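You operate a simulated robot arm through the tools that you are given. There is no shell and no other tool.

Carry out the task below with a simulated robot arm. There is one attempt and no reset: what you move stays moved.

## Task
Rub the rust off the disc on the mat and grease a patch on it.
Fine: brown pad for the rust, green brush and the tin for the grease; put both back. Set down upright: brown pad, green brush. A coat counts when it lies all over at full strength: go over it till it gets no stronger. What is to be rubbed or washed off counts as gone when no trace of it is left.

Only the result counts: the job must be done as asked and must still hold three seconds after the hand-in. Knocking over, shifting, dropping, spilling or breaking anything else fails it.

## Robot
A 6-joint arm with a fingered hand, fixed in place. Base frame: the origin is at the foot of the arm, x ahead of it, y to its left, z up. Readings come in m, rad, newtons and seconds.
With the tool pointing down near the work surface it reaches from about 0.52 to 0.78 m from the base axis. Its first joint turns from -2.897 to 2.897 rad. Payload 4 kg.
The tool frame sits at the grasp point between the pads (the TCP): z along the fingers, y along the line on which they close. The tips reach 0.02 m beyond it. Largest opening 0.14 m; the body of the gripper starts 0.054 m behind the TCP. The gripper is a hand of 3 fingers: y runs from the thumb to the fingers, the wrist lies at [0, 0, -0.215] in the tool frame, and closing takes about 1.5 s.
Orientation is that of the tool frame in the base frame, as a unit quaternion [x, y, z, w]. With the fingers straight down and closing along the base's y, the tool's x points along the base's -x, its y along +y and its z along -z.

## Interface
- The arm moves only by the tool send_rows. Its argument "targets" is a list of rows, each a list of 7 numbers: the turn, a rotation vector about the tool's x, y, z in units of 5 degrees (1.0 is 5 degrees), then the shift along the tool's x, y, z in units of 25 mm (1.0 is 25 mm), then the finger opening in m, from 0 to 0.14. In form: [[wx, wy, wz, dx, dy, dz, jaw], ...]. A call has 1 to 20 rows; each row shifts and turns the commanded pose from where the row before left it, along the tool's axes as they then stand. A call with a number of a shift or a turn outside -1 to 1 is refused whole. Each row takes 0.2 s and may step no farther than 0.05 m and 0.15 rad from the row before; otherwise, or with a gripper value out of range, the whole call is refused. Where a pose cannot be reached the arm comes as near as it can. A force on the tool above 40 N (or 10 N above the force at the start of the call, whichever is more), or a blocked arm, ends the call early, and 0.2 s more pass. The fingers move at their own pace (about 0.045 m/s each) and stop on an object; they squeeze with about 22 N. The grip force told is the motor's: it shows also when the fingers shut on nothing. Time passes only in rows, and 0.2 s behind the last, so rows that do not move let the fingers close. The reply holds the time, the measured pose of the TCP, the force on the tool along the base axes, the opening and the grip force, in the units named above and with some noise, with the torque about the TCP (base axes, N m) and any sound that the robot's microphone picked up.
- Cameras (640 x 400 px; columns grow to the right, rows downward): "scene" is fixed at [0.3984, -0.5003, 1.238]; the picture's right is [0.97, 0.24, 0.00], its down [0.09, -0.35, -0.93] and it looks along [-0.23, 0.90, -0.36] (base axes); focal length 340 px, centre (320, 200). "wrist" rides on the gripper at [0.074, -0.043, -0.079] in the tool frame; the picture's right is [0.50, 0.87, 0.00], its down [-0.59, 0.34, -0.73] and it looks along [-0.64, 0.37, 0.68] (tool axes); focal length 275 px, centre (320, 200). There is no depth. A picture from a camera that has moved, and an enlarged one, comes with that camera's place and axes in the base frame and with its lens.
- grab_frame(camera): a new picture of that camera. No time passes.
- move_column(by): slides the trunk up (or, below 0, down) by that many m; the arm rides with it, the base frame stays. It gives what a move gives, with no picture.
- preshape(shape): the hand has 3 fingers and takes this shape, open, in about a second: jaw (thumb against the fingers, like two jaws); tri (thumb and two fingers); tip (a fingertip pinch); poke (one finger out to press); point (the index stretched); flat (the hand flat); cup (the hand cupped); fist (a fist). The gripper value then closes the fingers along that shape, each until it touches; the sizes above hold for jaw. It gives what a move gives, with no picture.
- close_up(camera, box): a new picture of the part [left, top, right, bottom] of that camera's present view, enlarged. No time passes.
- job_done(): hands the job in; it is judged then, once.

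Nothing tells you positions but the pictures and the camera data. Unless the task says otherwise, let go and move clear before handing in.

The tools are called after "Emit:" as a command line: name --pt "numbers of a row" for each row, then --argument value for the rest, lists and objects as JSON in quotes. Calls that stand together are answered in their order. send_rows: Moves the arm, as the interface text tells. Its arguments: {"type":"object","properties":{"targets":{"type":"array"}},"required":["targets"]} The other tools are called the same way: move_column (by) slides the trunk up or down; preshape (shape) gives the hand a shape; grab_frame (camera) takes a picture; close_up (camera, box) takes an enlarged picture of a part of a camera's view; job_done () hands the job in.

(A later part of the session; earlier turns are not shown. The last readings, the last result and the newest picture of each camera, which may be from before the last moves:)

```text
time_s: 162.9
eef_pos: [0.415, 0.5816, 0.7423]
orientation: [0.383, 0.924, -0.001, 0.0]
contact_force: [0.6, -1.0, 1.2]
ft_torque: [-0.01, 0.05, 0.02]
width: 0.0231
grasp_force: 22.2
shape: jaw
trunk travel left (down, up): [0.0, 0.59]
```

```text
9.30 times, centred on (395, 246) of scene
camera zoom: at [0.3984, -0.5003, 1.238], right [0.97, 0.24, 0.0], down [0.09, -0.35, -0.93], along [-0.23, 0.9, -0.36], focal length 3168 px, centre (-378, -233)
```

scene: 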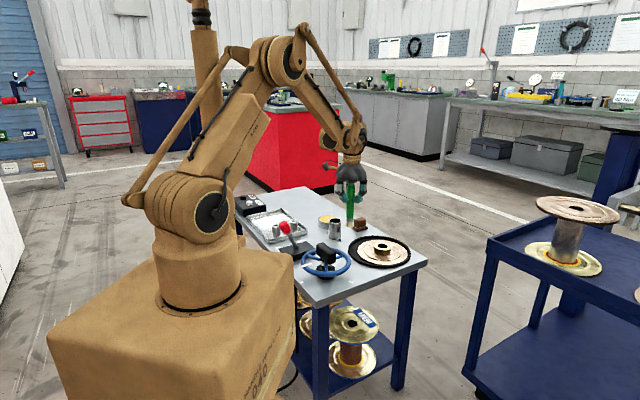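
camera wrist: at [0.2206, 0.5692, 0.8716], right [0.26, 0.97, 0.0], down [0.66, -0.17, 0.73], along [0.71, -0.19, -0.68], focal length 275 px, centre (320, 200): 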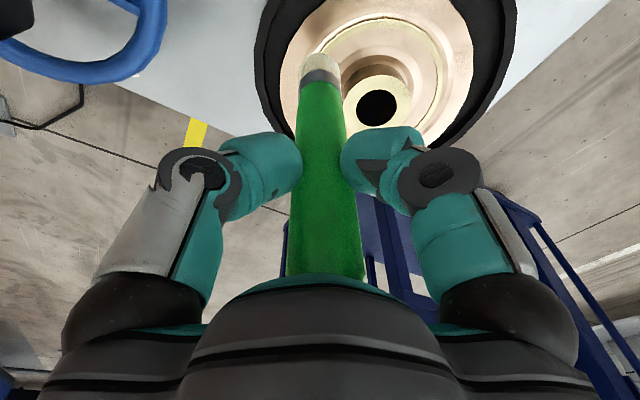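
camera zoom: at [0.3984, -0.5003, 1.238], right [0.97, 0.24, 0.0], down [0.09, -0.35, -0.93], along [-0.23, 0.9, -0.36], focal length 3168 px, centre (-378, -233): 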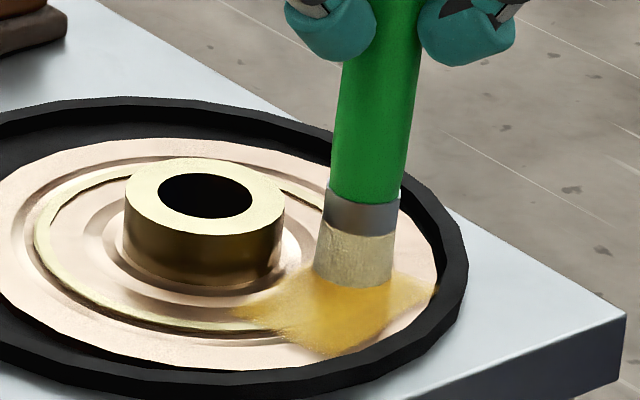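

Good. Now the outer line of the patch.

Emit:
send_rows --pt "0 0 0 -0.185 0.043 0 0.0" --pt "0 0 0 -0.185 0.043 0 0.0" --pt "0 0 0 -0.185 0.043 0 0.0" --pt "0 0 0 -0.185 0.043 0 0.0" --pt "0 0 0 -0.045 -0.195 0 0.0" --pt "0 0 0 -0.045 -0.195 0 0.0" --pt "0 0 0 -0.045 -0.195 0 0.0" --pt "0 0 0 -0.045 -0.195 0 0.0" --pt "0 0 0 -0.045 -0.195 0 0.0" --pt "0 0 0 -0.045 -0.195 0 0.0"

Emit:
send_rows --pt "0 0 0 -0.045 -0.195 0 0.0" --pt "0 0 0 -0.045 -0.195 0 0.0" --pt "0 0 0 -0.045 -0.195 0 0.0" --pt "0 0 0 -0.045 -0.195 0 0.0" --pt "0 0 0 -0.045 -0.195 0 0.0" --pt "0 0 0 -0.045 -0.195 0 0.0"

Emit:
close_up --camera "scene" --box '[365, 225, 425, 268]'

```text
time_s: 165.1
eef_pos: [0.4143, 0.5454, 0.7423]
orientation: [0.383, 0.924, -0.001, 0.001]
contact_force: [-0.4, -0.6, -0.3]
ft_torque: [-0.01, 0.0, 0.0]
width: 0.0231
grasp_force: 21.9
shape: jaw
trunk travel left (down, up): [0.0, 0.59]
```

```text
time_s: 166.5
eef_pos: [0.3983, 0.521, 0.742]
orientation: [0.383, 0.924, -0.002, 0.002]
contact_force: [-0.3, 1.2, 1.6]
ft_torque: [0.03, -0.06, 0.0]
width: 0.0232
grasp_force: 21.8
shape: jaw
trunk travel left (down, up): [0.0, 0.59]
```

```text
9.30 times, centred on (395, 246) of scene
camera zoom: at [0.3984, -0.5003, 1.238], right [0.97, 0.24, 0.0], down [0.09, -0.35, -0.93], along [-0.23, 0.9, -0.36], focal length 3168 px, centre (-378, -233)
```

zoom: 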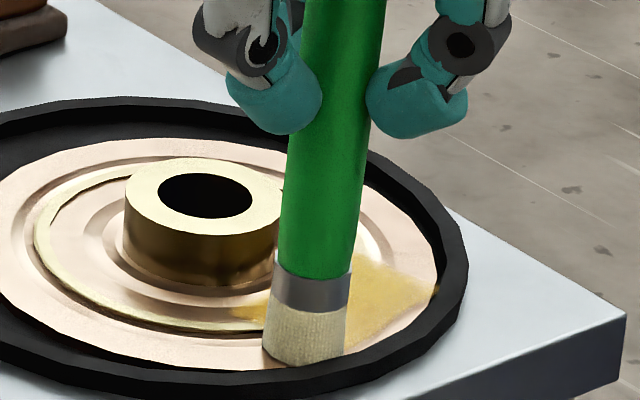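

Continuing with more passes at several radii until the film is strong everywhere.

Emit:
send_rows --pt "0 0 0 0 0 0.008 0.0" --pt "0 0 0 0.045 0.195 0 0.0" --pt "0 0 0 0.045 0.195 0 0.0" --pt "0 0 0 0.045 0.195 0 0.0" --pt "0 0 0 0.045 0.195 0 0.0" --pt "0 0 0 0.045 0.195 0 0.0" --pt "0 0 0 0.045 0.195 0 0.0" --pt "0 0 0 0.045 0.195 0 0.0" --pt "0 0 0 0.045 0.195 0 0.0" --pt "0 0 0 0.045 0.195 0 0.0" --pt "0 0 0 0.045 0.195 0 0.0" --pt "0 0 0 0.045 0.195 0 0.0" --pt "0 0 0 0.045 0.195 0 0.0"

Emit:
send_rows --pt "0 0 0 0.234 -0.054 0 0.0" --pt "0 0 0 0.045 0.195 0 0.0" --pt "0 0 0 -0.045 -0.195 0 0.0" --pt "0 0 0 -0.045 -0.195 0 0.0" --pt "0 0 0 -0.045 -0.195 0 0.0" --pt "0 0 0 -0.045 -0.195 0 0.0" --pt "0 0 0 -0.045 -0.195 0 0.0" --pt "0 0 0 -0.045 -0.195 0 0.0" --pt "0 0 0 -0.045 -0.195 0 0.0" --pt "0 0 0 -0.045 -0.195 0 0.0" --pt "0 0 0 -0.045 -0.195 0 0.0" --pt "0 0 0 -0.045 -0.195 0 0.0" --pt "0 0 0 -0.045 -0.195 0 0.0" --pt "0 0 0 -0.045 -0.195 0 0.0" --pt "0 0 0 -0.045 -0.195 0 0.0"

Emit:
close_up --camera "scene" --box '[365, 225, 425, 268]'

```text
time_s: 169.3
eef_pos: [0.4306, 0.5715, 0.7418]
orientation: [0.383, 0.924, -0.002, 0.0]
contact_force: [-0.9, -2.5, 8.5]
ft_torque: [-0.31, 0.16, 0.02]
width: 0.0238
grasp_force: 22.0
shape: jaw
trunk travel left (down, up): [0.0, 0.59]
```

```text
time_s: 172.5
eef_pos: [0.393, 0.5235, 0.7421]
orientation: [0.382, 0.924, 0.0, 0.0]
contact_force: [-0.2, -0.2, 0.8]
ft_torque: [0.04, -0.05, -0.01]
width: 0.0231
grasp_force: 22.4
shape: jaw
trunk travel left (down, up): [0.0, 0.59]
```

```text
9.30 times, centred on (395, 246) of scene
camera zoom: at [0.3984, -0.5003, 1.238], right [0.97, 0.24, 0.0], down [0.09, -0.35, -0.93], along [-0.23, 0.9, -0.36], focal length 3168 px, centre (-378, -233)
```

zoom: 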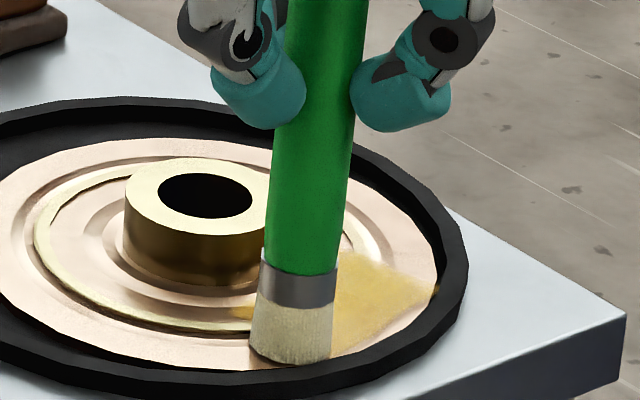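

Emit:
send_rows --pt "0 0 0 0.312 -0.072 0 0.0" --pt "0 0 0 0.045 0.195 0 0.0" --pt "0 0 0 0.045 0.195 0 0.0" --pt "0 0 0 0.045 0.195 0 0.0" --pt "0 0 0 0.045 0.195 0 0.0" --pt "0 0 0 0.045 0.195 0 0.0" --pt "0 0 0 0.045 0.195 0 0.0" --pt "0 0 0 0.045 0.195 0 0.0" --pt "0 0 0 0.045 0.195 0 0.0" --pt "0 0 0 0.045 0.195 0 0.0" --pt "0 0 0 0.045 0.195 0 0.0" --pt "0 0 0 0.045 0.195 0 0.0" --pt "0 0 0 0.045 0.195 0 0.0" --pt "0 0 0 0.045 0.195 0 0.0"

Emit:
send_rows --pt "0 0 0 0.234 -0.054 0 0.0" --pt "0 0 0 -0.045 -0.195 0 0.0" --pt "0 0 0 -0.045 -0.195 0 0.0" --pt "0 0 0 -0.045 -0.195 0 0.0" --pt "0 0 0 -0.045 -0.195 0 0.0" --pt "0 0 0 -0.045 -0.195 0 0.0" --pt "0 0 0 -0.045 -0.195 0 0.0" --pt "0 0 0 -0.045 -0.195 0 0.0" --pt "0 0 0 -0.045 -0.195 0 0.0" --pt "0 0 0 -0.045 -0.195 0 0.0" --pt "0 0 0 -0.045 -0.195 0 0.0" --pt "0 0 0 -0.045 -0.195 0 0.0" --pt "0 0 0 -0.045 -0.195 0 0.0" --pt "0 0 0 -0.045 -0.195 0 0.0"

Emit:
close_up --camera "scene" --box '[365, 225, 425, 268]'

```text
time_s: 175.5
eef_pos: [0.4205, 0.5841, 0.7418]
orientation: [0.382, 0.924, -0.001, 0.001]
contact_force: [-0.9, -1.7, 5.1]
ft_torque: [-0.22, 0.14, 0.05]
width: 0.0232
grasp_force: 21.8
shape: jaw
trunk travel left (down, up): [0.0, 0.59]
```

```text
time_s: 178.5
eef_pos: [0.3817, 0.5318, 0.7414]
orientation: [0.383, 0.924, -0.002, 0.0]
contact_force: [0.5, 1.2, 3.7]
ft_torque: [0.12, -0.07, 0.0]
width: 0.023
grasp_force: 22.3
shape: jaw
trunk travel left (down, up): [0.0, 0.59]
```

```text
9.30 times, centred on (395, 246) of scene
camera zoom: at [0.3984, -0.5003, 1.238], right [0.97, 0.24, 0.0], down [0.09, -0.35, -0.93], along [-0.23, 0.9, -0.36], focal length 3168 px, centre (-378, -233)
```

zoom: 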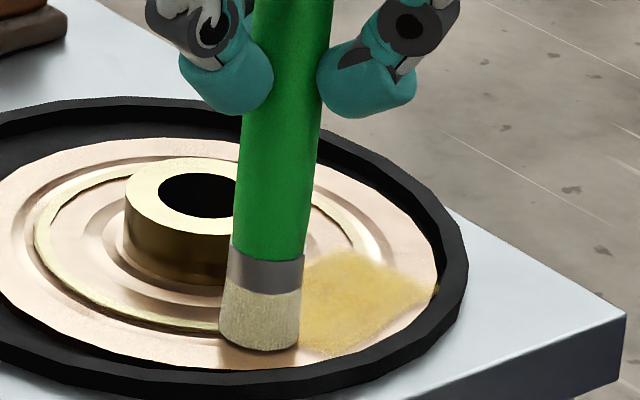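

I'll lift and take a clear look at the patch and the bristles.

Emit:
send_rows --pt "0 0 0 0 0 -0.8 0.0" --pt "0 0 0 0.7 -0.4 -0.8 0.0" --pt "0 0 0 0.9 -0.4 -0.6 0.0" --pt "0 0 0 0.9 -0.4 0 0.0"

Emit:
close_up --camera "scene" --box '[370, 238, 415, 268]'

Emit:
grab_frame --camera "wrist"

Emit:
close_up --camera "scene" --box '[345, 200, 415, 250]'

```text
time_s: 179.5
eef_pos: [0.315, 0.5558, 0.7984]
orientation: [0.383, 0.924, -0.001, 0.001]
contact_force: [-0.3, -0.5, -0.2]
ft_torque: [0.03, -0.01, 0.0]
width: 0.023
grasp_force: 22.3
shape: jaw
trunk travel left (down, up): [0.0, 0.59]
```

```text
13.33 times, centred on (392, 253) of scene
camera zoom: at [0.3984, -0.5003, 1.238], right [0.97, 0.24, 0.0], down [0.09, -0.35, -0.93], along [-0.23, 0.9, -0.36], focal length 4540 px, centre (-647, -507)
```

zoom: 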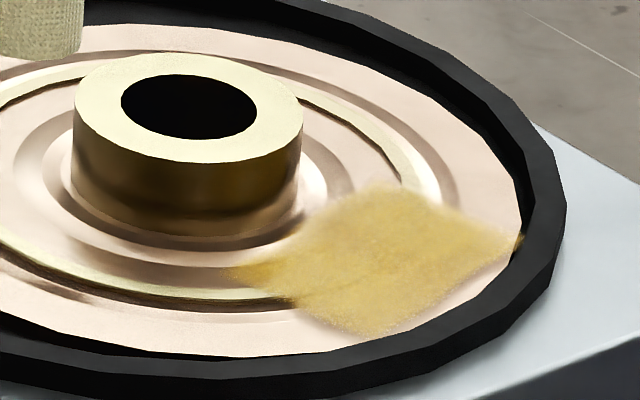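

```text
taken
camera wrist: at [0.2327, 0.5773, 0.8762], right [0.26, 0.97, 0.0], down [0.66, -0.17, 0.73], along [0.71, -0.19, -0.68], focal length 275 px, centre (320, 200)
```

wrist: 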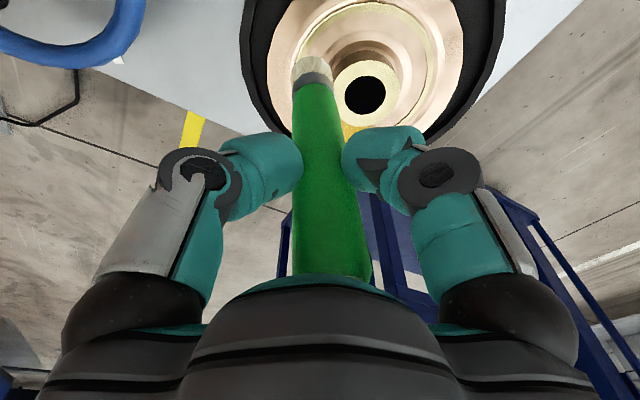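

```text
8.00 times, centred on (380, 225) of scene
camera zoom: at [0.3984, -0.5003, 1.238], right [0.97, 0.24, 0.0], down [0.09, -0.35, -0.93], along [-0.23, 0.9, -0.36], focal length 2724 px, centre (-160, 0)
```

zoom: 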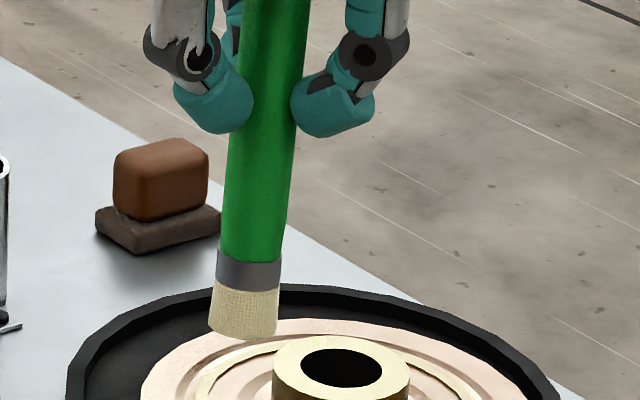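

The patch shows as a rectangle of about 66 × 41 mm centred near (0.407, 0.558). Its film is still a bit uneven, so I'll go over it again, corners included.

Emit:
send_rows --pt "0 0 0 -0.843 0.426 0 0.0" --pt "0 0 0 -0.843 0.426 0 0.0" --pt "0 0 0 -0.843 0.426 0 0.0" --pt "0 0 0 0 0 1 0.0" --pt "0 0 0 0 0 1 0.0" --pt "0 0 0 0 0 0.2 0.0"

Emit:
send_rows --pt "0 0 0 0 0 0.04 0.0"

Emit:
send_rows --pt "0 0 0 0 0 0.03 0.0"

```text
time_s: 180.9
eef_pos: [0.3833, 0.5313, 0.7421]
orientation: [0.383, 0.924, -0.001, 0.0]
contact_force: [-0.1, 0.3, 0.8]
ft_torque: [0.01, 0.0, 0.02]
width: 0.023
grasp_force: 22.0
shape: jaw
trunk travel left (down, up): [0.0, 0.59]
```

```text
time_s: 181.3
eef_pos: [0.3829, 0.5328, 0.7417]
orientation: [0.383, 0.924, -0.001, 0.001]
contact_force: [-0.6, -1.0, 9.1]
ft_torque: [0.04, -0.01, 0.02]
width: 0.023
grasp_force: 21.4
shape: jaw
trunk travel left (down, up): [0.0, 0.59]
```

```text
time_s: 181.7
eef_pos: [0.3818, 0.532, 0.7413]
orientation: [0.383, 0.924, -0.001, 0.001]
contact_force: [0.0, -1.6, 15.7]
ft_torque: [0.1, -0.01, 0.0]
width: 0.0232
grasp_force: 22.1
shape: jaw
trunk travel left (down, up): [0.0, 0.59]
```

Emit:
send_rows --pt "0 0 0 0 0 -0.063 0.0" --pt "0 0 0 0.045 0.195 0 0.0" --pt "0 0 0 0.045 0.195 0 0.0" --pt "0 0 0 0.045 0.195 0 0.0" --pt "0 0 0 0.045 0.195 0 0.0" --pt "0 0 0 0.045 0.195 0 0.0" --pt "0 0 0 0.045 0.195 0 0.0" --pt "0 0 0 0.045 0.195 0 0.0" --pt "0 0 0 0.045 0.195 0 0.0" --pt "0 0 0 0.045 0.195 0 0.0" --pt "0 0 0 0.045 0.195 0 0.0" --pt "0 0 0 0.045 0.195 0 0.0" --pt "0 0 0 0.045 0.195 0 0.0" --pt "0 0 0 0.045 0.195 0 0.0" --pt "0 0 0 0.045 0.195 0 0.0"

Emit:
send_rows --pt "0 0 0 -0.273 0.063 0 0.0" --pt "0 0 0 -0.045 -0.195 0 0.0" --pt "0 0 0 -0.045 -0.195 0 0.0" --pt "0 0 0 -0.045 -0.195 0 0.0" --pt "0 0 0 -0.045 -0.195 0 0.0" --pt "0 0 0 -0.045 -0.195 0 0.0" --pt "0 0 0 -0.045 -0.195 0 0.0" --pt "0 0 0 -0.045 -0.195 0 0.0" --pt "0 0 0 -0.045 -0.195 0 0.0" --pt "0 0 0 -0.045 -0.195 0 0.0" --pt "0 0 0 -0.045 -0.195 0 0.0" --pt "0 0 0 -0.045 -0.195 0 0.0" --pt "0 0 0 -0.045 -0.195 0 0.0" --pt "0 0 0 -0.045 -0.195 0 0.0" --pt "0 0 0 -0.045 -0.195 0 0.0"

Emit:
close_up --camera "scene" --box '[365, 225, 425, 268]'

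```text
time_s: 184.9
eef_pos: [0.4212, 0.5916, 0.741]
orientation: [0.383, 0.924, -0.001, 0.0]
contact_force: [-1.8, -1.8, 5.7]
ft_torque: [-0.22, 0.16, 0.03]
width: 0.0233
grasp_force: 22.3
shape: jaw
trunk travel left (down, up): [0.0, 0.59]
```

```text
time_s: 188.1
eef_pos: [0.3888, 0.5271, 0.7429]
orientation: [0.383, 0.924, -0.001, 0.001]
contact_force: [0.4, 1.1, 3.7]
ft_torque: [0.15, -0.11, 0.03]
width: 0.0232
grasp_force: 22.8
shape: jaw
trunk travel left (down, up): [0.0, 0.59]
```

```text
9.30 times, centred on (395, 246) of scene
camera zoom: at [0.3984, -0.5003, 1.238], right [0.97, 0.24, 0.0], down [0.09, -0.35, -0.93], along [-0.23, 0.9, -0.36], focal length 3168 px, centre (-378, -233)
```

zoom: 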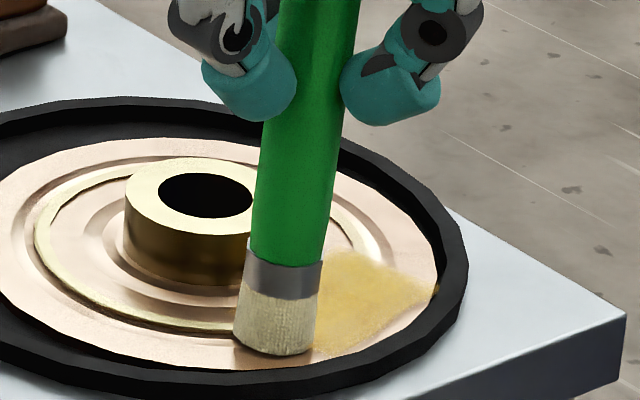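

Emit:
send_rows --pt "0 0 0 -0.273 0.063 0 0.0" --pt "0 0 0 0.045 0.195 0 0.0" --pt "0 0 0 0.045 0.195 0 0.0" --pt "0 0 0 0.045 0.195 0 0.0" --pt "0 0 0 0.045 0.195 0 0.0" --pt "0 0 0 0.045 0.195 0 0.0" --pt "0 0 0 0.045 0.195 0 0.0" --pt "0 0 0 0.045 0.195 0 0.0" --pt "0 0 0 0.045 0.195 0 0.0" --pt "0 0 0 0.045 0.195 0 0.0" --pt "0 0 0 0.045 0.195 0 0.0" --pt "0 0 0 0.045 0.195 0 0.0" --pt "0 0 0 0.045 0.195 0 0.0" --pt "0 0 0 0.045 0.195 0 0.0"

Emit:
send_rows --pt "0 0 0 -0.234 0.054 0 0.0" --pt "0 0 0 -0.045 -0.195 0 0.0" --pt "0 0 0 -0.045 -0.195 0 0.0" --pt "0 0 0 -0.045 -0.195 0 0.0" --pt "0 0 0 -0.045 -0.195 0 0.0" --pt "0 0 0 -0.045 -0.195 0 0.0" --pt "0 0 0 -0.045 -0.195 0 0.0" --pt "0 0 0 -0.045 -0.195 0 0.0" --pt "0 0 0 -0.045 -0.195 0 0.0" --pt "0 0 0 -0.045 -0.195 0 0.0" --pt "0 0 0 -0.045 -0.195 0 0.0" --pt "0 0 0 -0.045 -0.195 0 0.0" --pt "0 0 0 -0.045 -0.195 0 0.0"

Emit:
send_rows --pt "0 0 0 0 0 -0.8 0.0" --pt "0 0 0 0.7 -0.4 -0.8 0.0" --pt "0 0 0 0.9 -0.4 -0.6 0.0" --pt "0 0 0 0.9 -0.4 0 0.0" --pt "0 0 0 0.6 -0.2 0 0.0"

Emit:
close_up --camera "scene" --box '[370, 238, 415, 268]'

Emit:
close_up --camera "scene" --box '[345, 200, 415, 250]'

```text
time_s: 191.1
eef_pos: [0.4286, 0.5804, 0.7417]
orientation: [0.383, 0.924, -0.001, 0.0]
contact_force: [-1.2, -2.0, 6.0]
ft_torque: [-0.28, 0.18, -0.03]
width: 0.0233
grasp_force: 21.8
shape: jaw
trunk travel left (down, up): [0.0, 0.59]
```

```text
time_s: 193.9
eef_pos: [0.4036, 0.526, 0.7418]
orientation: [0.383, 0.924, -0.001, 0.001]
contact_force: [0.8, 0.3, 3.6]
ft_torque: [0.1, -0.07, -0.01]
width: 0.0233
grasp_force: 22.0
shape: jaw
trunk travel left (down, up): [0.0, 0.59]
```

```text
time_s: 195.1
eef_pos: [0.3235, 0.5566, 0.7965]
orientation: [0.382, 0.924, -0.001, 0.0]
contact_force: [0.8, 0.5, -0.2]
ft_torque: [0.0, 0.04, -0.04]
width: 0.0229
grasp_force: 22.2
shape: jaw
trunk travel left (down, up): [0.0, 0.59]
```

```text
13.33 times, centred on (392, 253) of scene
camera zoom: at [0.3984, -0.5003, 1.238], right [0.97, 0.24, 0.0], down [0.09, -0.35, -0.93], along [-0.23, 0.9, -0.36], focal length 4540 px, centre (-647, -507)
```

zoom: 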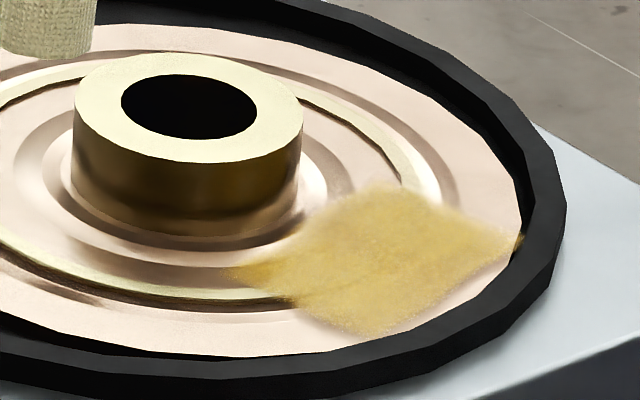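

```text
8.00 times, centred on (380, 225) of scene
camera zoom: at [0.3984, -0.5003, 1.238], right [0.97, 0.24, 0.0], down [0.09, -0.35, -0.93], along [-0.23, 0.9, -0.36], focal length 2724 px, centre (-160, 0)
```

zoom: 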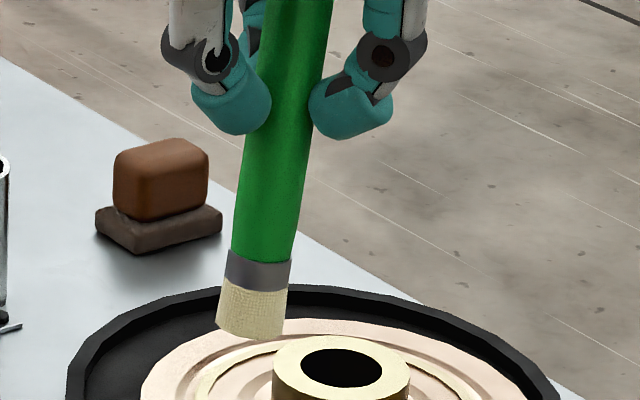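

Emit:
close_up --camera "scene" --box '[384, 246, 412, 266]'

Emit:
grab_frame --camera "wrist"

```text
16.00 times, centred on (398, 256) of scene
camera zoom: at [0.3984, -0.5003, 1.238], right [0.97, 0.24, 0.0], down [0.09, -0.35, -0.93], along [-0.23, 0.9, -0.36], focal length 5448 px, centre (-928, -696)
```

zoom: 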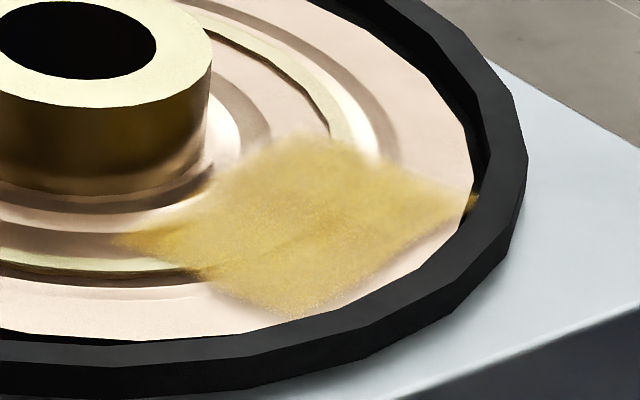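

```text
taken
camera wrist: at [0.2397, 0.5782, 0.876], right [0.26, 0.97, 0.0], down [0.66, -0.17, 0.73], along [0.71, -0.19, -0.68], focal length 275 px, centre (320, 200)
```

wrist: 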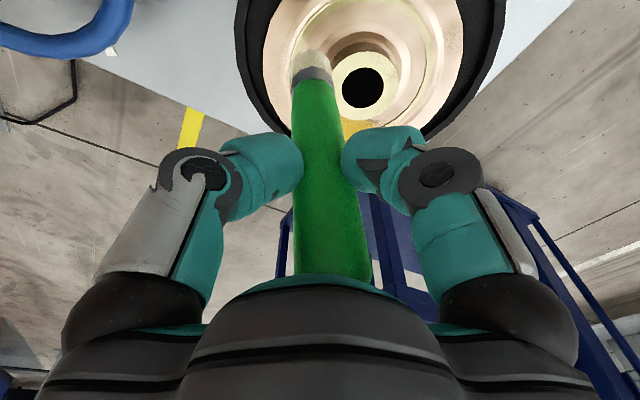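

Emit:
send_rows --pt "0 0 0 -0.04 0.972 -0.1 0.0" --pt "0 0 0 -0.04 0.972 -0.1 0.0" --pt "0 0 0 -0.04 0.972 0 0.0" --pt "0 0 0 -0.04 0.972 0 0.0" --pt "0 0 0 -0.04 0.972 0 0.0"

Emit:
grab_frame --camera "wrist"

Emit:
close_up --camera "wrist" --box '[160, 10, 300, 100]'

```text
time_s: 196.3
eef_pos: [0.4133, 0.6381, 0.8017]
orientation: [0.382, 0.924, -0.001, 0.001]
contact_force: [0.4, -1.1, -1.3]
ft_torque: [-0.03, -0.01, -0.01]
width: 0.0228
grasp_force: 21.8
shape: jaw
trunk travel left (down, up): [0.0, 0.59]
```

```text
taken
camera wrist: at [0.33, 0.6615, 0.8799], right [0.26, 0.97, 0.0], down [0.66, -0.17, 0.73], along [0.71, -0.19, -0.68], focal length 275 px, centre (320, 200)
```

wrist: 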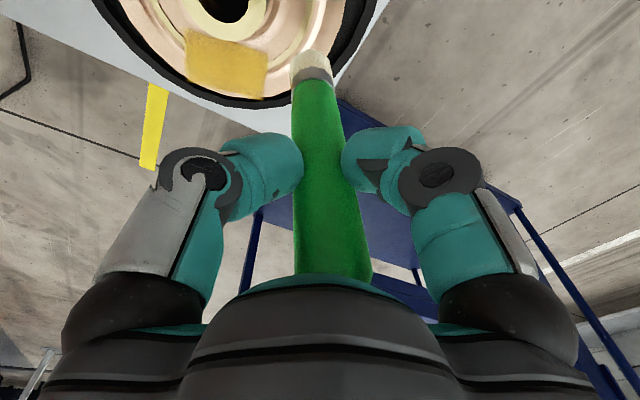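

```text
4.44 times, centred on (230, 55) of wrist
camera zoom: at [0.33, 0.6615, 0.8799], right [0.26, 0.97, 0.0], down [0.66, -0.17, 0.73], along [0.71, -0.19, -0.68], focal length 1224 px, centre (720, 844)
```

zoom: 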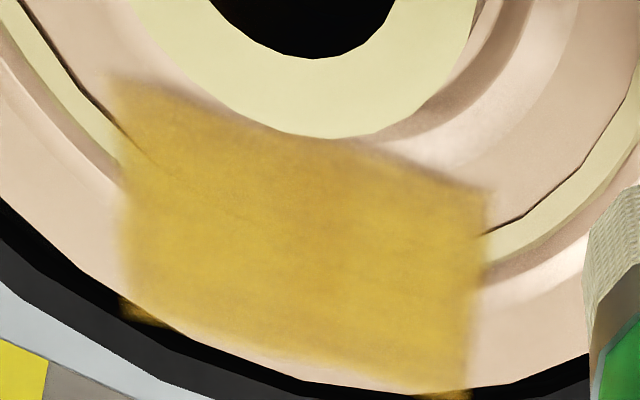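

From above the patch is an even golden rectangle with soft edges. To be sure it is at full strength I'll load the brush again and give it another full round.

Emit:
send_rows --pt "0 0 0 0 0 -0.6 0.0" --pt "0 0 0 0.4 -0.2 -0.6 0.0" --pt "0 0 0 0.973 -0.403 0 0.0" --pt "0 0 0 0.973 -0.403 0 0.0" --pt "0 0 0 0.973 -0.403 0 0.0" --pt "0 0 0 0.973 -0.403 0 0.0" --pt "0 0 0 0.973 -0.403 0 0.0" --pt "0 0 0 0.973 -0.403 0 0.0" --pt "0 0 0 0.973 -0.403 0 0.0" --pt "0 0 0 0.973 -0.403 0 0.0" --pt "0 0 0 0.973 -0.403 0 0.0" --pt "0 0 0 0.973 -0.403 0 0.0" --pt "0 0 0 0.973 -0.403 0 0.0" --pt "0 0 0 0.57 -0.23 0 0.0"

Emit:
close_up --camera "wrist" --box '[260, 0, 390, 110]'

Emit:
close_up --camera "scene" --box '[310, 180, 390, 245]'

```text
time_s: 199.3
eef_pos: [0.1173, 0.7588, 0.8306]
orientation: [0.383, 0.924, -0.001, 0.0]
contact_force: [0.1, 0.3, 0.4]
ft_torque: [0.01, 0.01, 0.01]
width: 0.0231
grasp_force: 22.0
shape: jaw
trunk travel left (down, up): [0.0, 0.59]
```

```text
3.64 times, centred on (325, 55) of wrist
camera zoom: at [0.0354, 0.7807, 0.9104], right [0.26, 0.97, 0.0], down [0.66, -0.17, 0.73], along [0.71, -0.19, -0.68], focal length 1001 px, centre (302, 727)
```

zoom: 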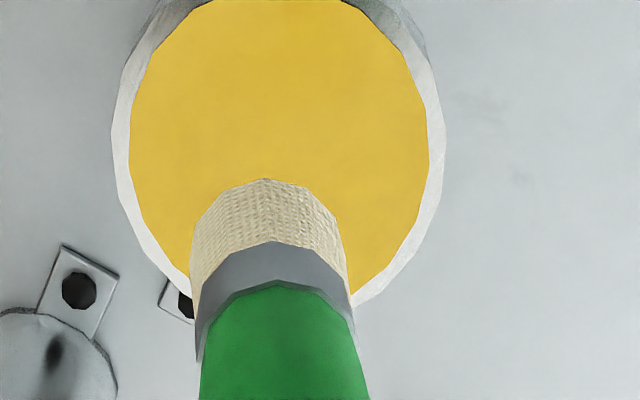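

```text
6.15 times, centred on (350, 212) of scene
camera zoom: at [0.3984, -0.5003, 1.238], right [0.97, 0.24, 0.0], down [0.09, -0.35, -0.93], along [-0.23, 0.9, -0.36], focal length 2096 px, centre (135, 123)
```

zoom: 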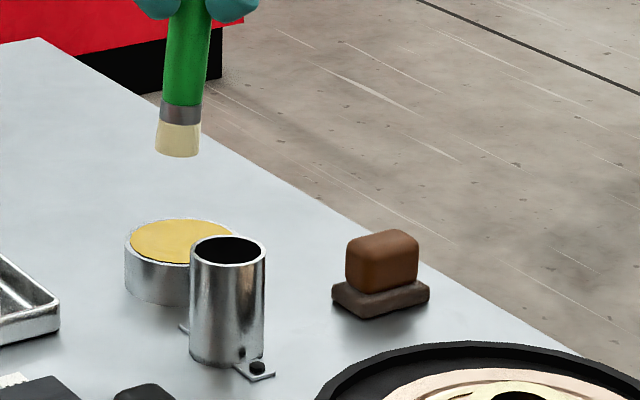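

Emit:
send_rows --pt "0 0 0 0 0 0.8 0.0" --pt "0 0 0 0 0 0.8 0.0" --pt "0 0 0 0 0 0.6 0.0" --pt "0 0 0 0 0 0.1 0.0"

Emit:
send_rows --pt "0 0 0 0 0 0.06 0.0"

Emit:
send_rows --pt "0 0 0 0 0 0.06 0.0"

Emit:
send_rows --pt "0 0 0 0 0 0.04 0.0"

```text
time_s: 200.3
eef_pos: [0.1191, 0.7589, 0.7741]
orientation: [0.383, 0.924, -0.001, 0.0]
contact_force: [0.1, -0.2, -1.0]
ft_torque: [-0.02, -0.05, 0.03]
width: 0.0228
grasp_force: 22.3
shape: jaw
trunk travel left (down, up): [0.0, 0.59]
```

```text
time_s: 200.7
eef_pos: [0.1201, 0.7576, 0.7734]
orientation: [0.383, 0.924, -0.001, 0.0]
contact_force: [1.0, 0.2, 0.8]
ft_torque: [-0.02, 0.02, 0.02]
width: 0.0231
grasp_force: 22.1
shape: jaw
trunk travel left (down, up): [0.0, 0.59]
```

```text
time_s: 201.1
eef_pos: [0.1198, 0.7595, 0.7717]
orientation: [0.383, 0.924, -0.001, 0.002]
contact_force: [-0.5, -0.6, 0.0]
ft_torque: [-0.01, 0.0, 0.01]
width: 0.0229
grasp_force: 22.1
shape: jaw
trunk travel left (down, up): [0.0, 0.59]
```

```text
time_s: 201.5
eef_pos: [0.1199, 0.7591, 0.7701]
orientation: [0.383, 0.924, -0.001, 0.0]
contact_force: [-1.1, 0.4, -0.9]
ft_torque: [0.01, 0.02, -0.03]
width: 0.0231
grasp_force: 21.9
shape: jaw
trunk travel left (down, up): [0.0, 0.59]
```

Emit:
send_rows --pt "0 0 0 0 0 0.04 0.0"

Emit:
send_rows --pt "0 0 0 0 0 0.04 0.0"

Emit:
send_rows --pt "0 0 0 0 0 0.04 0.0"

Emit:
close_up --camera "scene" --box '[310, 180, 390, 245]'

```text
time_s: 201.9
eef_pos: [0.1204, 0.7577, 0.7688]
orientation: [0.383, 0.924, -0.001, 0.0]
contact_force: [-0.7, -0.7, -0.9]
ft_torque: [0.02, 0.02, -0.01]
width: 0.023
grasp_force: 22.0
shape: jaw
trunk travel left (down, up): [0.0, 0.59]
```

```text
time_s: 202.3
eef_pos: [0.1194, 0.7587, 0.7681]
orientation: [0.383, 0.924, -0.001, 0.001]
contact_force: [0.2, -1.0, -0.6]
ft_torque: [-0.03, -0.03, 0.04]
width: 0.023
grasp_force: 22.1
shape: jaw
trunk travel left (down, up): [0.0, 0.59]
```

```text
time_s: 202.7
eef_pos: [0.1201, 0.7581, 0.7677]
orientation: [0.383, 0.924, -0.001, 0.0]
contact_force: [-0.4, -0.3, 4.5]
ft_torque: [0.02, 0.02, -0.03]
width: 0.0232
grasp_force: 22.0
shape: jaw
trunk travel left (down, up): [0.0, 0.59]
```

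```text
6.15 times, centred on (350, 212) of scene
camera zoom: at [0.3984, -0.5003, 1.238], right [0.97, 0.24, 0.0], down [0.09, -0.35, -0.93], along [-0.23, 0.9, -0.36], focal length 2096 px, centre (135, 123)
```

zoom: 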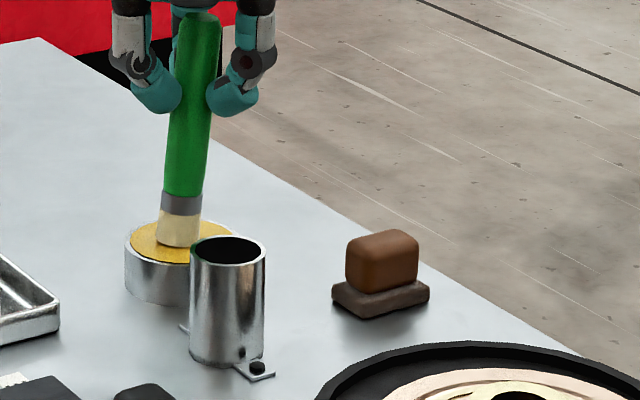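

The brush touches the grease again and leans a few degrees. While the tip is held by the contact I'll shift the hand back over it to straighten the brush, then lift.

Emit:
send_rows --pt "0 0 0 0 0 0.02 0.0" --pt "0 0 0 0.03 -0.15 0 0.0" --pt "0 0 0 0.03 -0.15 0 0.0" --pt "0 0 0 0.03 -0.15 0 0.0" --pt "0 0 0 0.03 -0.15 0 0.0"

Emit:
close_up --camera "scene" --box '[310, 180, 390, 245]'

Emit:
send_rows --pt "0 0 0 0 0 -0.2 0.0" --pt "0 0 0 0 0 -0.8 0.0" --pt "0 0 0 0 0 -0.8 0.0"

Emit:
close_up --camera "scene" --box '[310, 170, 390, 235]'

Emit:
close_up --camera "wrist" --box '[260, 0, 390, 110]'

```text
time_s: 203.9
eef_pos: [0.1069, 0.7502, 0.7673]
orientation: [0.383, 0.924, -0.002, 0.001]
contact_force: [1.5, 1.3, 5.3]
ft_torque: [0.17, -0.2, 0.0]
width: 0.0233
grasp_force: 22.3
shape: jaw
trunk travel left (down, up): [0.0, 0.59]
```

```text
6.15 times, centred on (350, 212) of scene
camera zoom: at [0.3984, -0.5003, 1.238], right [0.97, 0.24, 0.0], down [0.09, -0.35, -0.93], along [-0.23, 0.9, -0.36], focal length 2096 px, centre (135, 123)
```

zoom: 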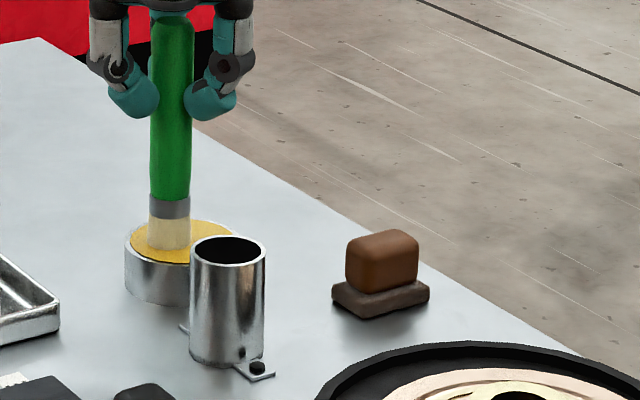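

```text
time_s: 204.7
eef_pos: [0.1072, 0.7503, 0.8114]
orientation: [0.382, 0.924, -0.001, 0.001]
contact_force: [0.0, -0.1, -0.6]
ft_torque: [-0.03, 0.04, 0.0]
width: 0.0229
grasp_force: 22.3
shape: jaw
trunk travel left (down, up): [0.0, 0.59]
```

```text
6.15 times, centred on (350, 202) of scene
camera zoom: at [0.3984, -0.5003, 1.238], right [0.97, 0.24, 0.0], down [0.09, -0.35, -0.93], along [-0.23, 0.9, -0.36], focal length 2096 px, centre (135, 185)
```

zoom: 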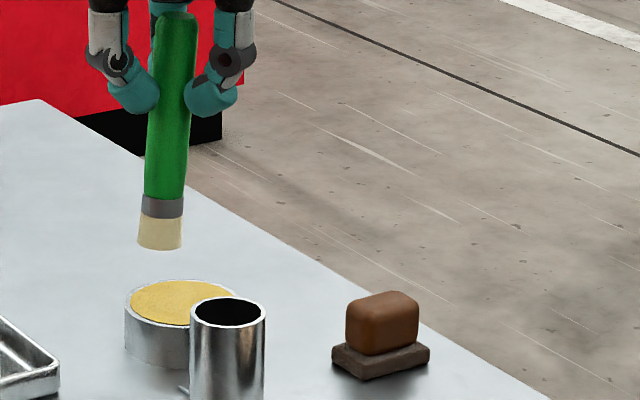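

```text
3.64 times, centred on (325, 55) of wrist
camera zoom: at [0.0236, 0.7725, 0.89], right [0.26, 0.97, 0.0], down [0.66, -0.17, 0.73], along [0.71, -0.19, -0.68], focal length 1001 px, centre (302, 727)
```

zoom: 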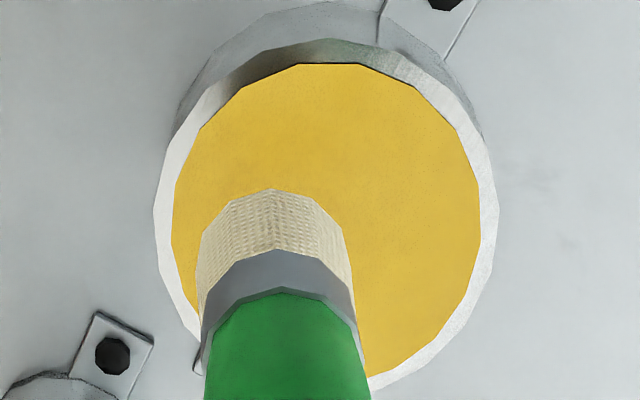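

The brush is reloaded. Back to the patch for another full round with light strokes.

Emit:
send_rows --pt "0 0 0 0 0 -0.8 0.0" --pt "0 0 0 0 0 -0.8 0.0" --pt "0 0 0 -0.992 0.135 0 0.0" --pt "0 0 0 -0.992 0.135 0 0.0" --pt "0 0 0 -0.992 0.135 0 0.0" --pt "0 0 0 -0.992 0.135 0 0.0" --pt "0 0 0 -0.992 0.135 0 0.0" --pt "0 0 0 -0.992 0.135 0 0.0" --pt "0 0 0 -0.992 0.135 0 0.0" --pt "0 0 0 -0.992 0.135 0 0.0" --pt "0 0 0 -0.992 0.135 0 0.0" --pt "0 0 0 -0.992 0.135 0 0.0" --pt "0 0 0 -0.992 0.135 0 0.0" --pt "0 0 0 -0.992 0.135 0 0.0" --pt "0 0 0 -0.992 0.135 0 0.0" --pt "0 0 0 -0.992 0.135 0 0.0"

Emit:
send_rows --pt "0 0 0 0 0 1 0.0" --pt "0 0 0 0 0 1 0.0" --pt "0 0 0 0 0 1 0.0" --pt "0 0 0 0 0 0.9 0.0" --pt "0 0 0 0 0 0.1 0.0"

Emit:
close_up --camera "scene" --box '[365, 225, 425, 268]'

```text
time_s: 208.1
eef_pos: [0.3872, 0.5391, 0.8519]
orientation: [0.383, 0.924, -0.001, 0.0]
contact_force: [-0.1, 0.4, -1.0]
ft_torque: [-0.01, 0.0, 0.03]
width: 0.023
grasp_force: 21.8
shape: jaw
trunk travel left (down, up): [0.0, 0.59]
```

```text
time_s: 209.3
eef_pos: [0.3857, 0.5369, 0.7508]
orientation: [0.383, 0.924, -0.002, 0.0]
contact_force: [0.2, -0.3, -0.1]
ft_torque: [0.0, 0.04, 0.0]
width: 0.023
grasp_force: 21.9
shape: jaw
trunk travel left (down, up): [0.0, 0.59]
```

```text
9.30 times, centred on (395, 246) of scene
camera zoom: at [0.3984, -0.5003, 1.238], right [0.97, 0.24, 0.0], down [0.09, -0.35, -0.93], along [-0.23, 0.9, -0.36], focal length 3168 px, centre (-378, -233)
```

zoom: 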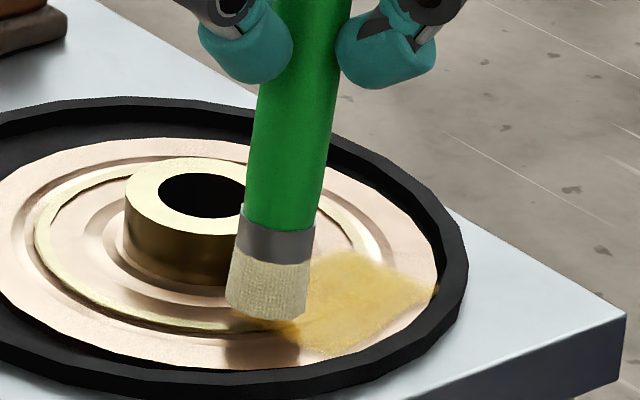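

Emit:
send_rows --pt "0 0 0 0 0 0.2 0.0" --pt "0 0 0 0 0 0.06 0.0"

Emit:
send_rows --pt "0 0 0 0 0 0.03 0.0"

Emit:
send_rows --pt "0 0 0 0 0 0.02 0.0"

```text
time_s: 209.9
eef_pos: [0.387, 0.5379, 0.7455]
orientation: [0.382, 0.924, -0.001, 0.0]
contact_force: [-0.3, 0.1, -0.7]
ft_torque: [-0.01, 0.0, 0.04]
width: 0.0229
grasp_force: 21.8
shape: jaw
trunk travel left (down, up): [0.0, 0.59]
```

```text
time_s: 210.3
eef_pos: [0.3874, 0.5378, 0.7449]
orientation: [0.383, 0.924, -0.001, 0.0]
contact_force: [-0.5, 0.6, -1.0]
ft_torque: [-0.01, -0.01, -0.04]
width: 0.0229
grasp_force: 22.4
shape: jaw
trunk travel left (down, up): [0.0, 0.59]
```

```text
time_s: 210.7
eef_pos: [0.3861, 0.5378, 0.7444]
orientation: [0.383, 0.924, -0.001, 0.001]
contact_force: [0.2, 0.1, -0.7]
ft_torque: [-0.01, 0.0, -0.03]
width: 0.0231
grasp_force: 22.3
shape: jaw
trunk travel left (down, up): [0.0, 0.59]
```

Emit:
send_rows --pt "0 0 0 0 0 0.03 0.0"

Emit:
send_rows --pt "0 0 0 0 0 0.03 0.0"

Emit:
send_rows --pt "0 0 0 0 0 0.02 0.0"

```text
time_s: 211.1
eef_pos: [0.3866, 0.5374, 0.7426]
orientation: [0.383, 0.924, -0.001, 0.0]
contact_force: [-1.1, -0.6, -0.4]
ft_torque: [-0.01, 0.0, 0.0]
width: 0.0227
grasp_force: 22.5
shape: jaw
trunk travel left (down, up): [0.0, 0.59]
```

```text
time_s: 211.5
eef_pos: [0.3865, 0.5383, 0.7419]
orientation: [0.382, 0.924, -0.001, 0.0]
contact_force: [-0.3, -0.4, -0.1]
ft_torque: [0.02, -0.01, 0.04]
width: 0.0228
grasp_force: 22.2
shape: jaw
trunk travel left (down, up): [0.0, 0.59]
```

```text
time_s: 211.9
eef_pos: [0.3868, 0.5376, 0.7418]
orientation: [0.382, 0.924, -0.002, 0.001]
contact_force: [-0.3, -0.2, 2.8]
ft_torque: [0.04, -0.03, 0.01]
width: 0.023
grasp_force: 21.9
shape: jaw
trunk travel left (down, up): [0.0, 0.59]
```

Contact at about 4 N. Stroking line by line across the patch.

Emit:
send_rows --pt "0 0 0 0 0 -0.01 0.0" --pt "0 0 0 0.045 0.195 0 0.0" --pt "0 0 0 0.045 0.195 0 0.0" --pt "0 0 0 0.045 0.195 0 0.0" --pt "0 0 0 0.045 0.195 0 0.0" --pt "0 0 0 0.045 0.195 0 0.0" --pt "0 0 0 0.045 0.195 0 0.0" --pt "0 0 0 0.045 0.195 0 0.0" --pt "0 0 0 0.045 0.195 0 0.0" --pt "0 0 0 0.045 0.195 0 0.0" --pt "0 0 0 0.045 0.195 0 0.0" --pt "0 0 0 0.045 0.195 0 0.0" --pt "0 0 0 0.045 0.195 0 0.0" --pt "0 0 0 0.045 0.195 0 0.0"

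Emit:
send_rows --pt "0 0 0 -0.234 0.054 0 0.0" --pt "0 0 0 -0.045 -0.195 0 0.0" --pt "0 0 0 -0.045 -0.195 0 0.0" --pt "0 0 0 -0.045 -0.195 0 0.0" --pt "0 0 0 -0.045 -0.195 0 0.0" --pt "0 0 0 -0.045 -0.195 0 0.0" --pt "0 0 0 -0.045 -0.195 0 0.0" --pt "0 0 0 -0.045 -0.195 0 0.0" --pt "0 0 0 -0.045 -0.195 0 0.0" --pt "0 0 0 -0.045 -0.195 0 0.0" --pt "0 0 0 -0.045 -0.195 0 0.0" --pt "0 0 0 -0.045 -0.195 0 0.0" --pt "0 0 0 -0.045 -0.195 0 0.0" --pt "0 0 0 -0.045 -0.195 0 0.0" --pt "0 0 0 -0.045 -0.195 0 0.0"

Emit:
send_rows --pt "0 0 0 -0.234 0.054 0 0.0" --pt "0 0 0 0.045 0.195 0 0.0" --pt "0 0 0 0.045 0.195 0 0.0" --pt "0 0 0 0.045 0.195 0 0.0" --pt "0 0 0 0.045 0.195 0 0.0" --pt "0 0 0 0.045 0.195 0 0.0" --pt "0 0 0 0.045 0.195 0 0.0" --pt "0 0 0 0.045 0.195 0 0.0" --pt "0 0 0 0.045 0.195 0 0.0" --pt "0 0 0 0.045 0.195 0 0.0" --pt "0 0 0 0.045 0.195 0 0.0" --pt "0 0 0 0.045 0.195 0 0.0" --pt "0 0 0 0.045 0.195 0 0.0" --pt "0 0 0 0.045 0.195 0 0.0" --pt "0 0 0 0.045 0.195 0 0.0"

Emit:
close_up --camera "scene" --box '[365, 225, 425, 268]'

```text
time_s: 214.9
eef_pos: [0.4215, 0.5922, 0.7429]
orientation: [0.383, 0.924, -0.001, 0.0]
contact_force: [-0.5, -1.8, 4.2]
ft_torque: [-0.16, 0.1, 0.03]
width: 0.023
grasp_force: 22.1
shape: jaw
trunk travel left (down, up): [0.0, 0.59]
```

```text
time_s: 218.1
eef_pos: [0.389, 0.5307, 0.7429]
orientation: [0.383, 0.924, -0.001, 0.001]
contact_force: [0.4, -0.3, 3.0]
ft_torque: [0.05, -0.01, -0.02]
width: 0.0227
grasp_force: 21.7
shape: jaw
trunk travel left (down, up): [0.0, 0.59]
```

```text
time_s: 221.3
eef_pos: [0.4313, 0.5868, 0.7434]
orientation: [0.383, 0.924, -0.001, 0.001]
contact_force: [-0.5, -1.0, 2.6]
ft_torque: [-0.13, 0.05, -0.03]
width: 0.0231
grasp_force: 21.7
shape: jaw
trunk travel left (down, up): [0.0, 0.59]
```

```text
9.30 times, centred on (395, 246) of scene
camera zoom: at [0.3984, -0.5003, 1.238], right [0.97, 0.24, 0.0], down [0.09, -0.35, -0.93], along [-0.23, 0.9, -0.36], focal length 3168 px, centre (-378, -233)
```

zoom: 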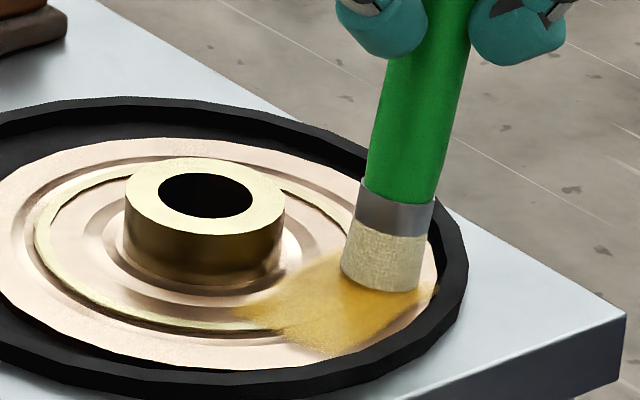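

Emit:
send_rows --pt "0 0 0 -0.045 -0.195 0 0.0" --pt "0 0 0 -0.234 0.054 0 0.0" --pt "0 0 0 -0.045 -0.195 0 0.0" --pt "0 0 0 -0.045 -0.195 0 0.0" --pt "0 0 0 -0.045 -0.195 0 0.0" --pt "0 0 0 -0.045 -0.195 0 0.0" --pt "0 0 0 -0.045 -0.195 0 0.0" --pt "0 0 0 -0.045 -0.195 0 0.0" --pt "0 0 0 -0.045 -0.195 0 0.0" --pt "0 0 0 -0.045 -0.195 0 0.0" --pt "0 0 0 -0.045 -0.195 0 0.0" --pt "0 0 0 -0.045 -0.195 0 0.0" --pt "0 0 0 -0.045 -0.195 0 0.0" --pt "0 0 0 -0.045 -0.195 0 0.0"

Emit:
send_rows --pt "0 0 0 -0.156 0.036 0 0.0" --pt "0 0 0 0.045 0.195 0 0.0" --pt "0 0 0 0.045 0.195 0 0.0" --pt "0 0 0 0.045 0.195 0 0.0" --pt "0 0 0 0.045 0.195 0 0.0" --pt "0 0 0 0.045 0.195 0 0.0" --pt "0 0 0 0.045 0.195 0 0.0" --pt "0 0 0 0.045 0.195 0 0.0" --pt "0 0 0 0.045 0.195 0 0.0" --pt "0 0 0 0.045 0.195 0 0.0" --pt "0 0 0 0.045 0.195 0 0.0" --pt "0 0 0 0.045 0.195 0 0.0"

Emit:
close_up --camera "scene" --box '[365, 225, 425, 268]'

```text
time_s: 224.3
eef_pos: [0.4015, 0.5289, 0.7422]
orientation: [0.383, 0.924, -0.002, 0.0]
contact_force: [0.1, 0.9, 3.2]
ft_torque: [0.08, -0.11, 0.01]
width: 0.0232
grasp_force: 22.0
shape: jaw
trunk travel left (down, up): [0.0, 0.59]
```

```text
time_s: 226.9
eef_pos: [0.4357, 0.5731, 0.7425]
orientation: [0.383, 0.924, -0.001, 0.0]
contact_force: [-1.2, -0.5, 2.3]
ft_torque: [-0.12, 0.11, 0.0]
width: 0.0234
grasp_force: 22.3
shape: jaw
trunk travel left (down, up): [0.0, 0.59]
```

```text
9.30 times, centred on (395, 246) of scene
camera zoom: at [0.3984, -0.5003, 1.238], right [0.97, 0.24, 0.0], down [0.09, -0.35, -0.93], along [-0.23, 0.9, -0.36], focal length 3168 px, centre (-378, -233)
```

zoom: 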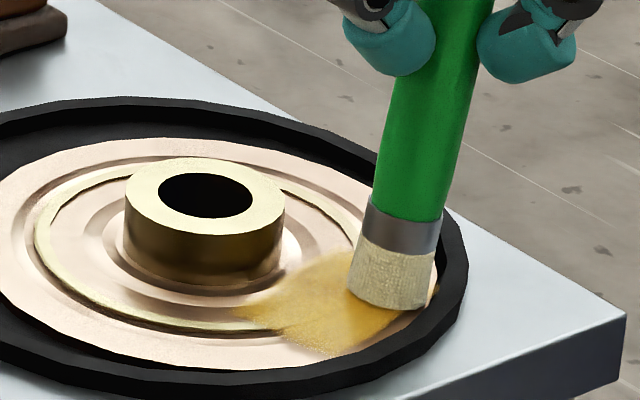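

Now cross strokes over the whole patch to even it out.

Emit:
send_rows --pt "0 0 0 0.169 -0.039 0 0.0" --pt "0 0 0 0.169 -0.039 0 0.0" --pt "0 0 0 0.169 -0.039 0 0.0" --pt "0 0 0 0.169 -0.039 0 0.0" --pt "0 0 0 0.169 -0.039 0 0.0" --pt "0 0 0 0.169 -0.039 0 0.0" --pt "0 0 0 -0.054 -0.234 0 0.0" --pt "0 0 0 -0.169 0.039 0 0.0" --pt "0 0 0 -0.169 0.039 0 0.0" --pt "0 0 0 -0.169 0.039 0 0.0" --pt "0 0 0 -0.169 0.039 0 0.0" --pt "0 0 0 -0.169 0.039 0 0.0" --pt "0 0 0 -0.169 0.039 0 0.0" --pt "0 0 0 -0.054 -0.234 0 0.0"

Emit:
send_rows --pt "0 0 0 0.169 -0.039 0 0.0" --pt "0 0 0 0.169 -0.039 0 0.0" --pt "0 0 0 0.169 -0.039 0 0.0" --pt "0 0 0 0.169 -0.039 0 0.0" --pt "0 0 0 0.169 -0.039 0 0.0" --pt "0 0 0 -0.054 -0.234 0 0.0" --pt "0 0 0 -0.169 0.039 0 0.0" --pt "0 0 0 -0.169 0.039 0 0.0" --pt "0 0 0 -0.169 0.039 0 0.0" --pt "0 0 0 -0.169 0.039 0 0.0" --pt "0 0 0 -0.169 0.039 0 0.0" --pt "0 0 0 -0.054 -0.234 0 0.0"

Emit:
close_up --camera "scene" --box '[365, 225, 425, 268]'

```text
time_s: 229.9
eef_pos: [0.4292, 0.5641, 0.7414]
orientation: [0.382, 0.924, -0.001, 0.001]
contact_force: [0.0, 0.7, 3.0]
ft_torque: [0.13, -0.02, 0.01]
width: 0.0231
grasp_force: 21.7
shape: jaw
trunk travel left (down, up): [0.0, 0.59]
```

```text
time_s: 232.5
eef_pos: [0.4222, 0.5523, 0.7418]
orientation: [0.383, 0.924, -0.001, 0.001]
contact_force: [-0.2, 0.6, 3.2]
ft_torque: [0.09, -0.05, 0.02]
width: 0.0229
grasp_force: 20.9
shape: jaw
trunk travel left (down, up): [0.0, 0.59]
```

```text
9.30 times, centred on (395, 246) of scene
camera zoom: at [0.3984, -0.5003, 1.238], right [0.97, 0.24, 0.0], down [0.09, -0.35, -0.93], along [-0.23, 0.9, -0.36], focal length 3168 px, centre (-378, -233)
```

zoom: 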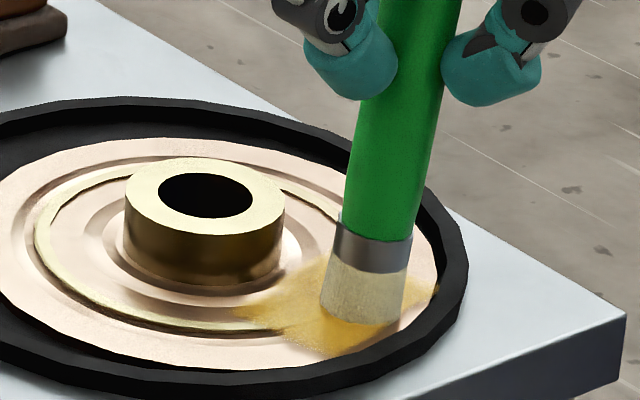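

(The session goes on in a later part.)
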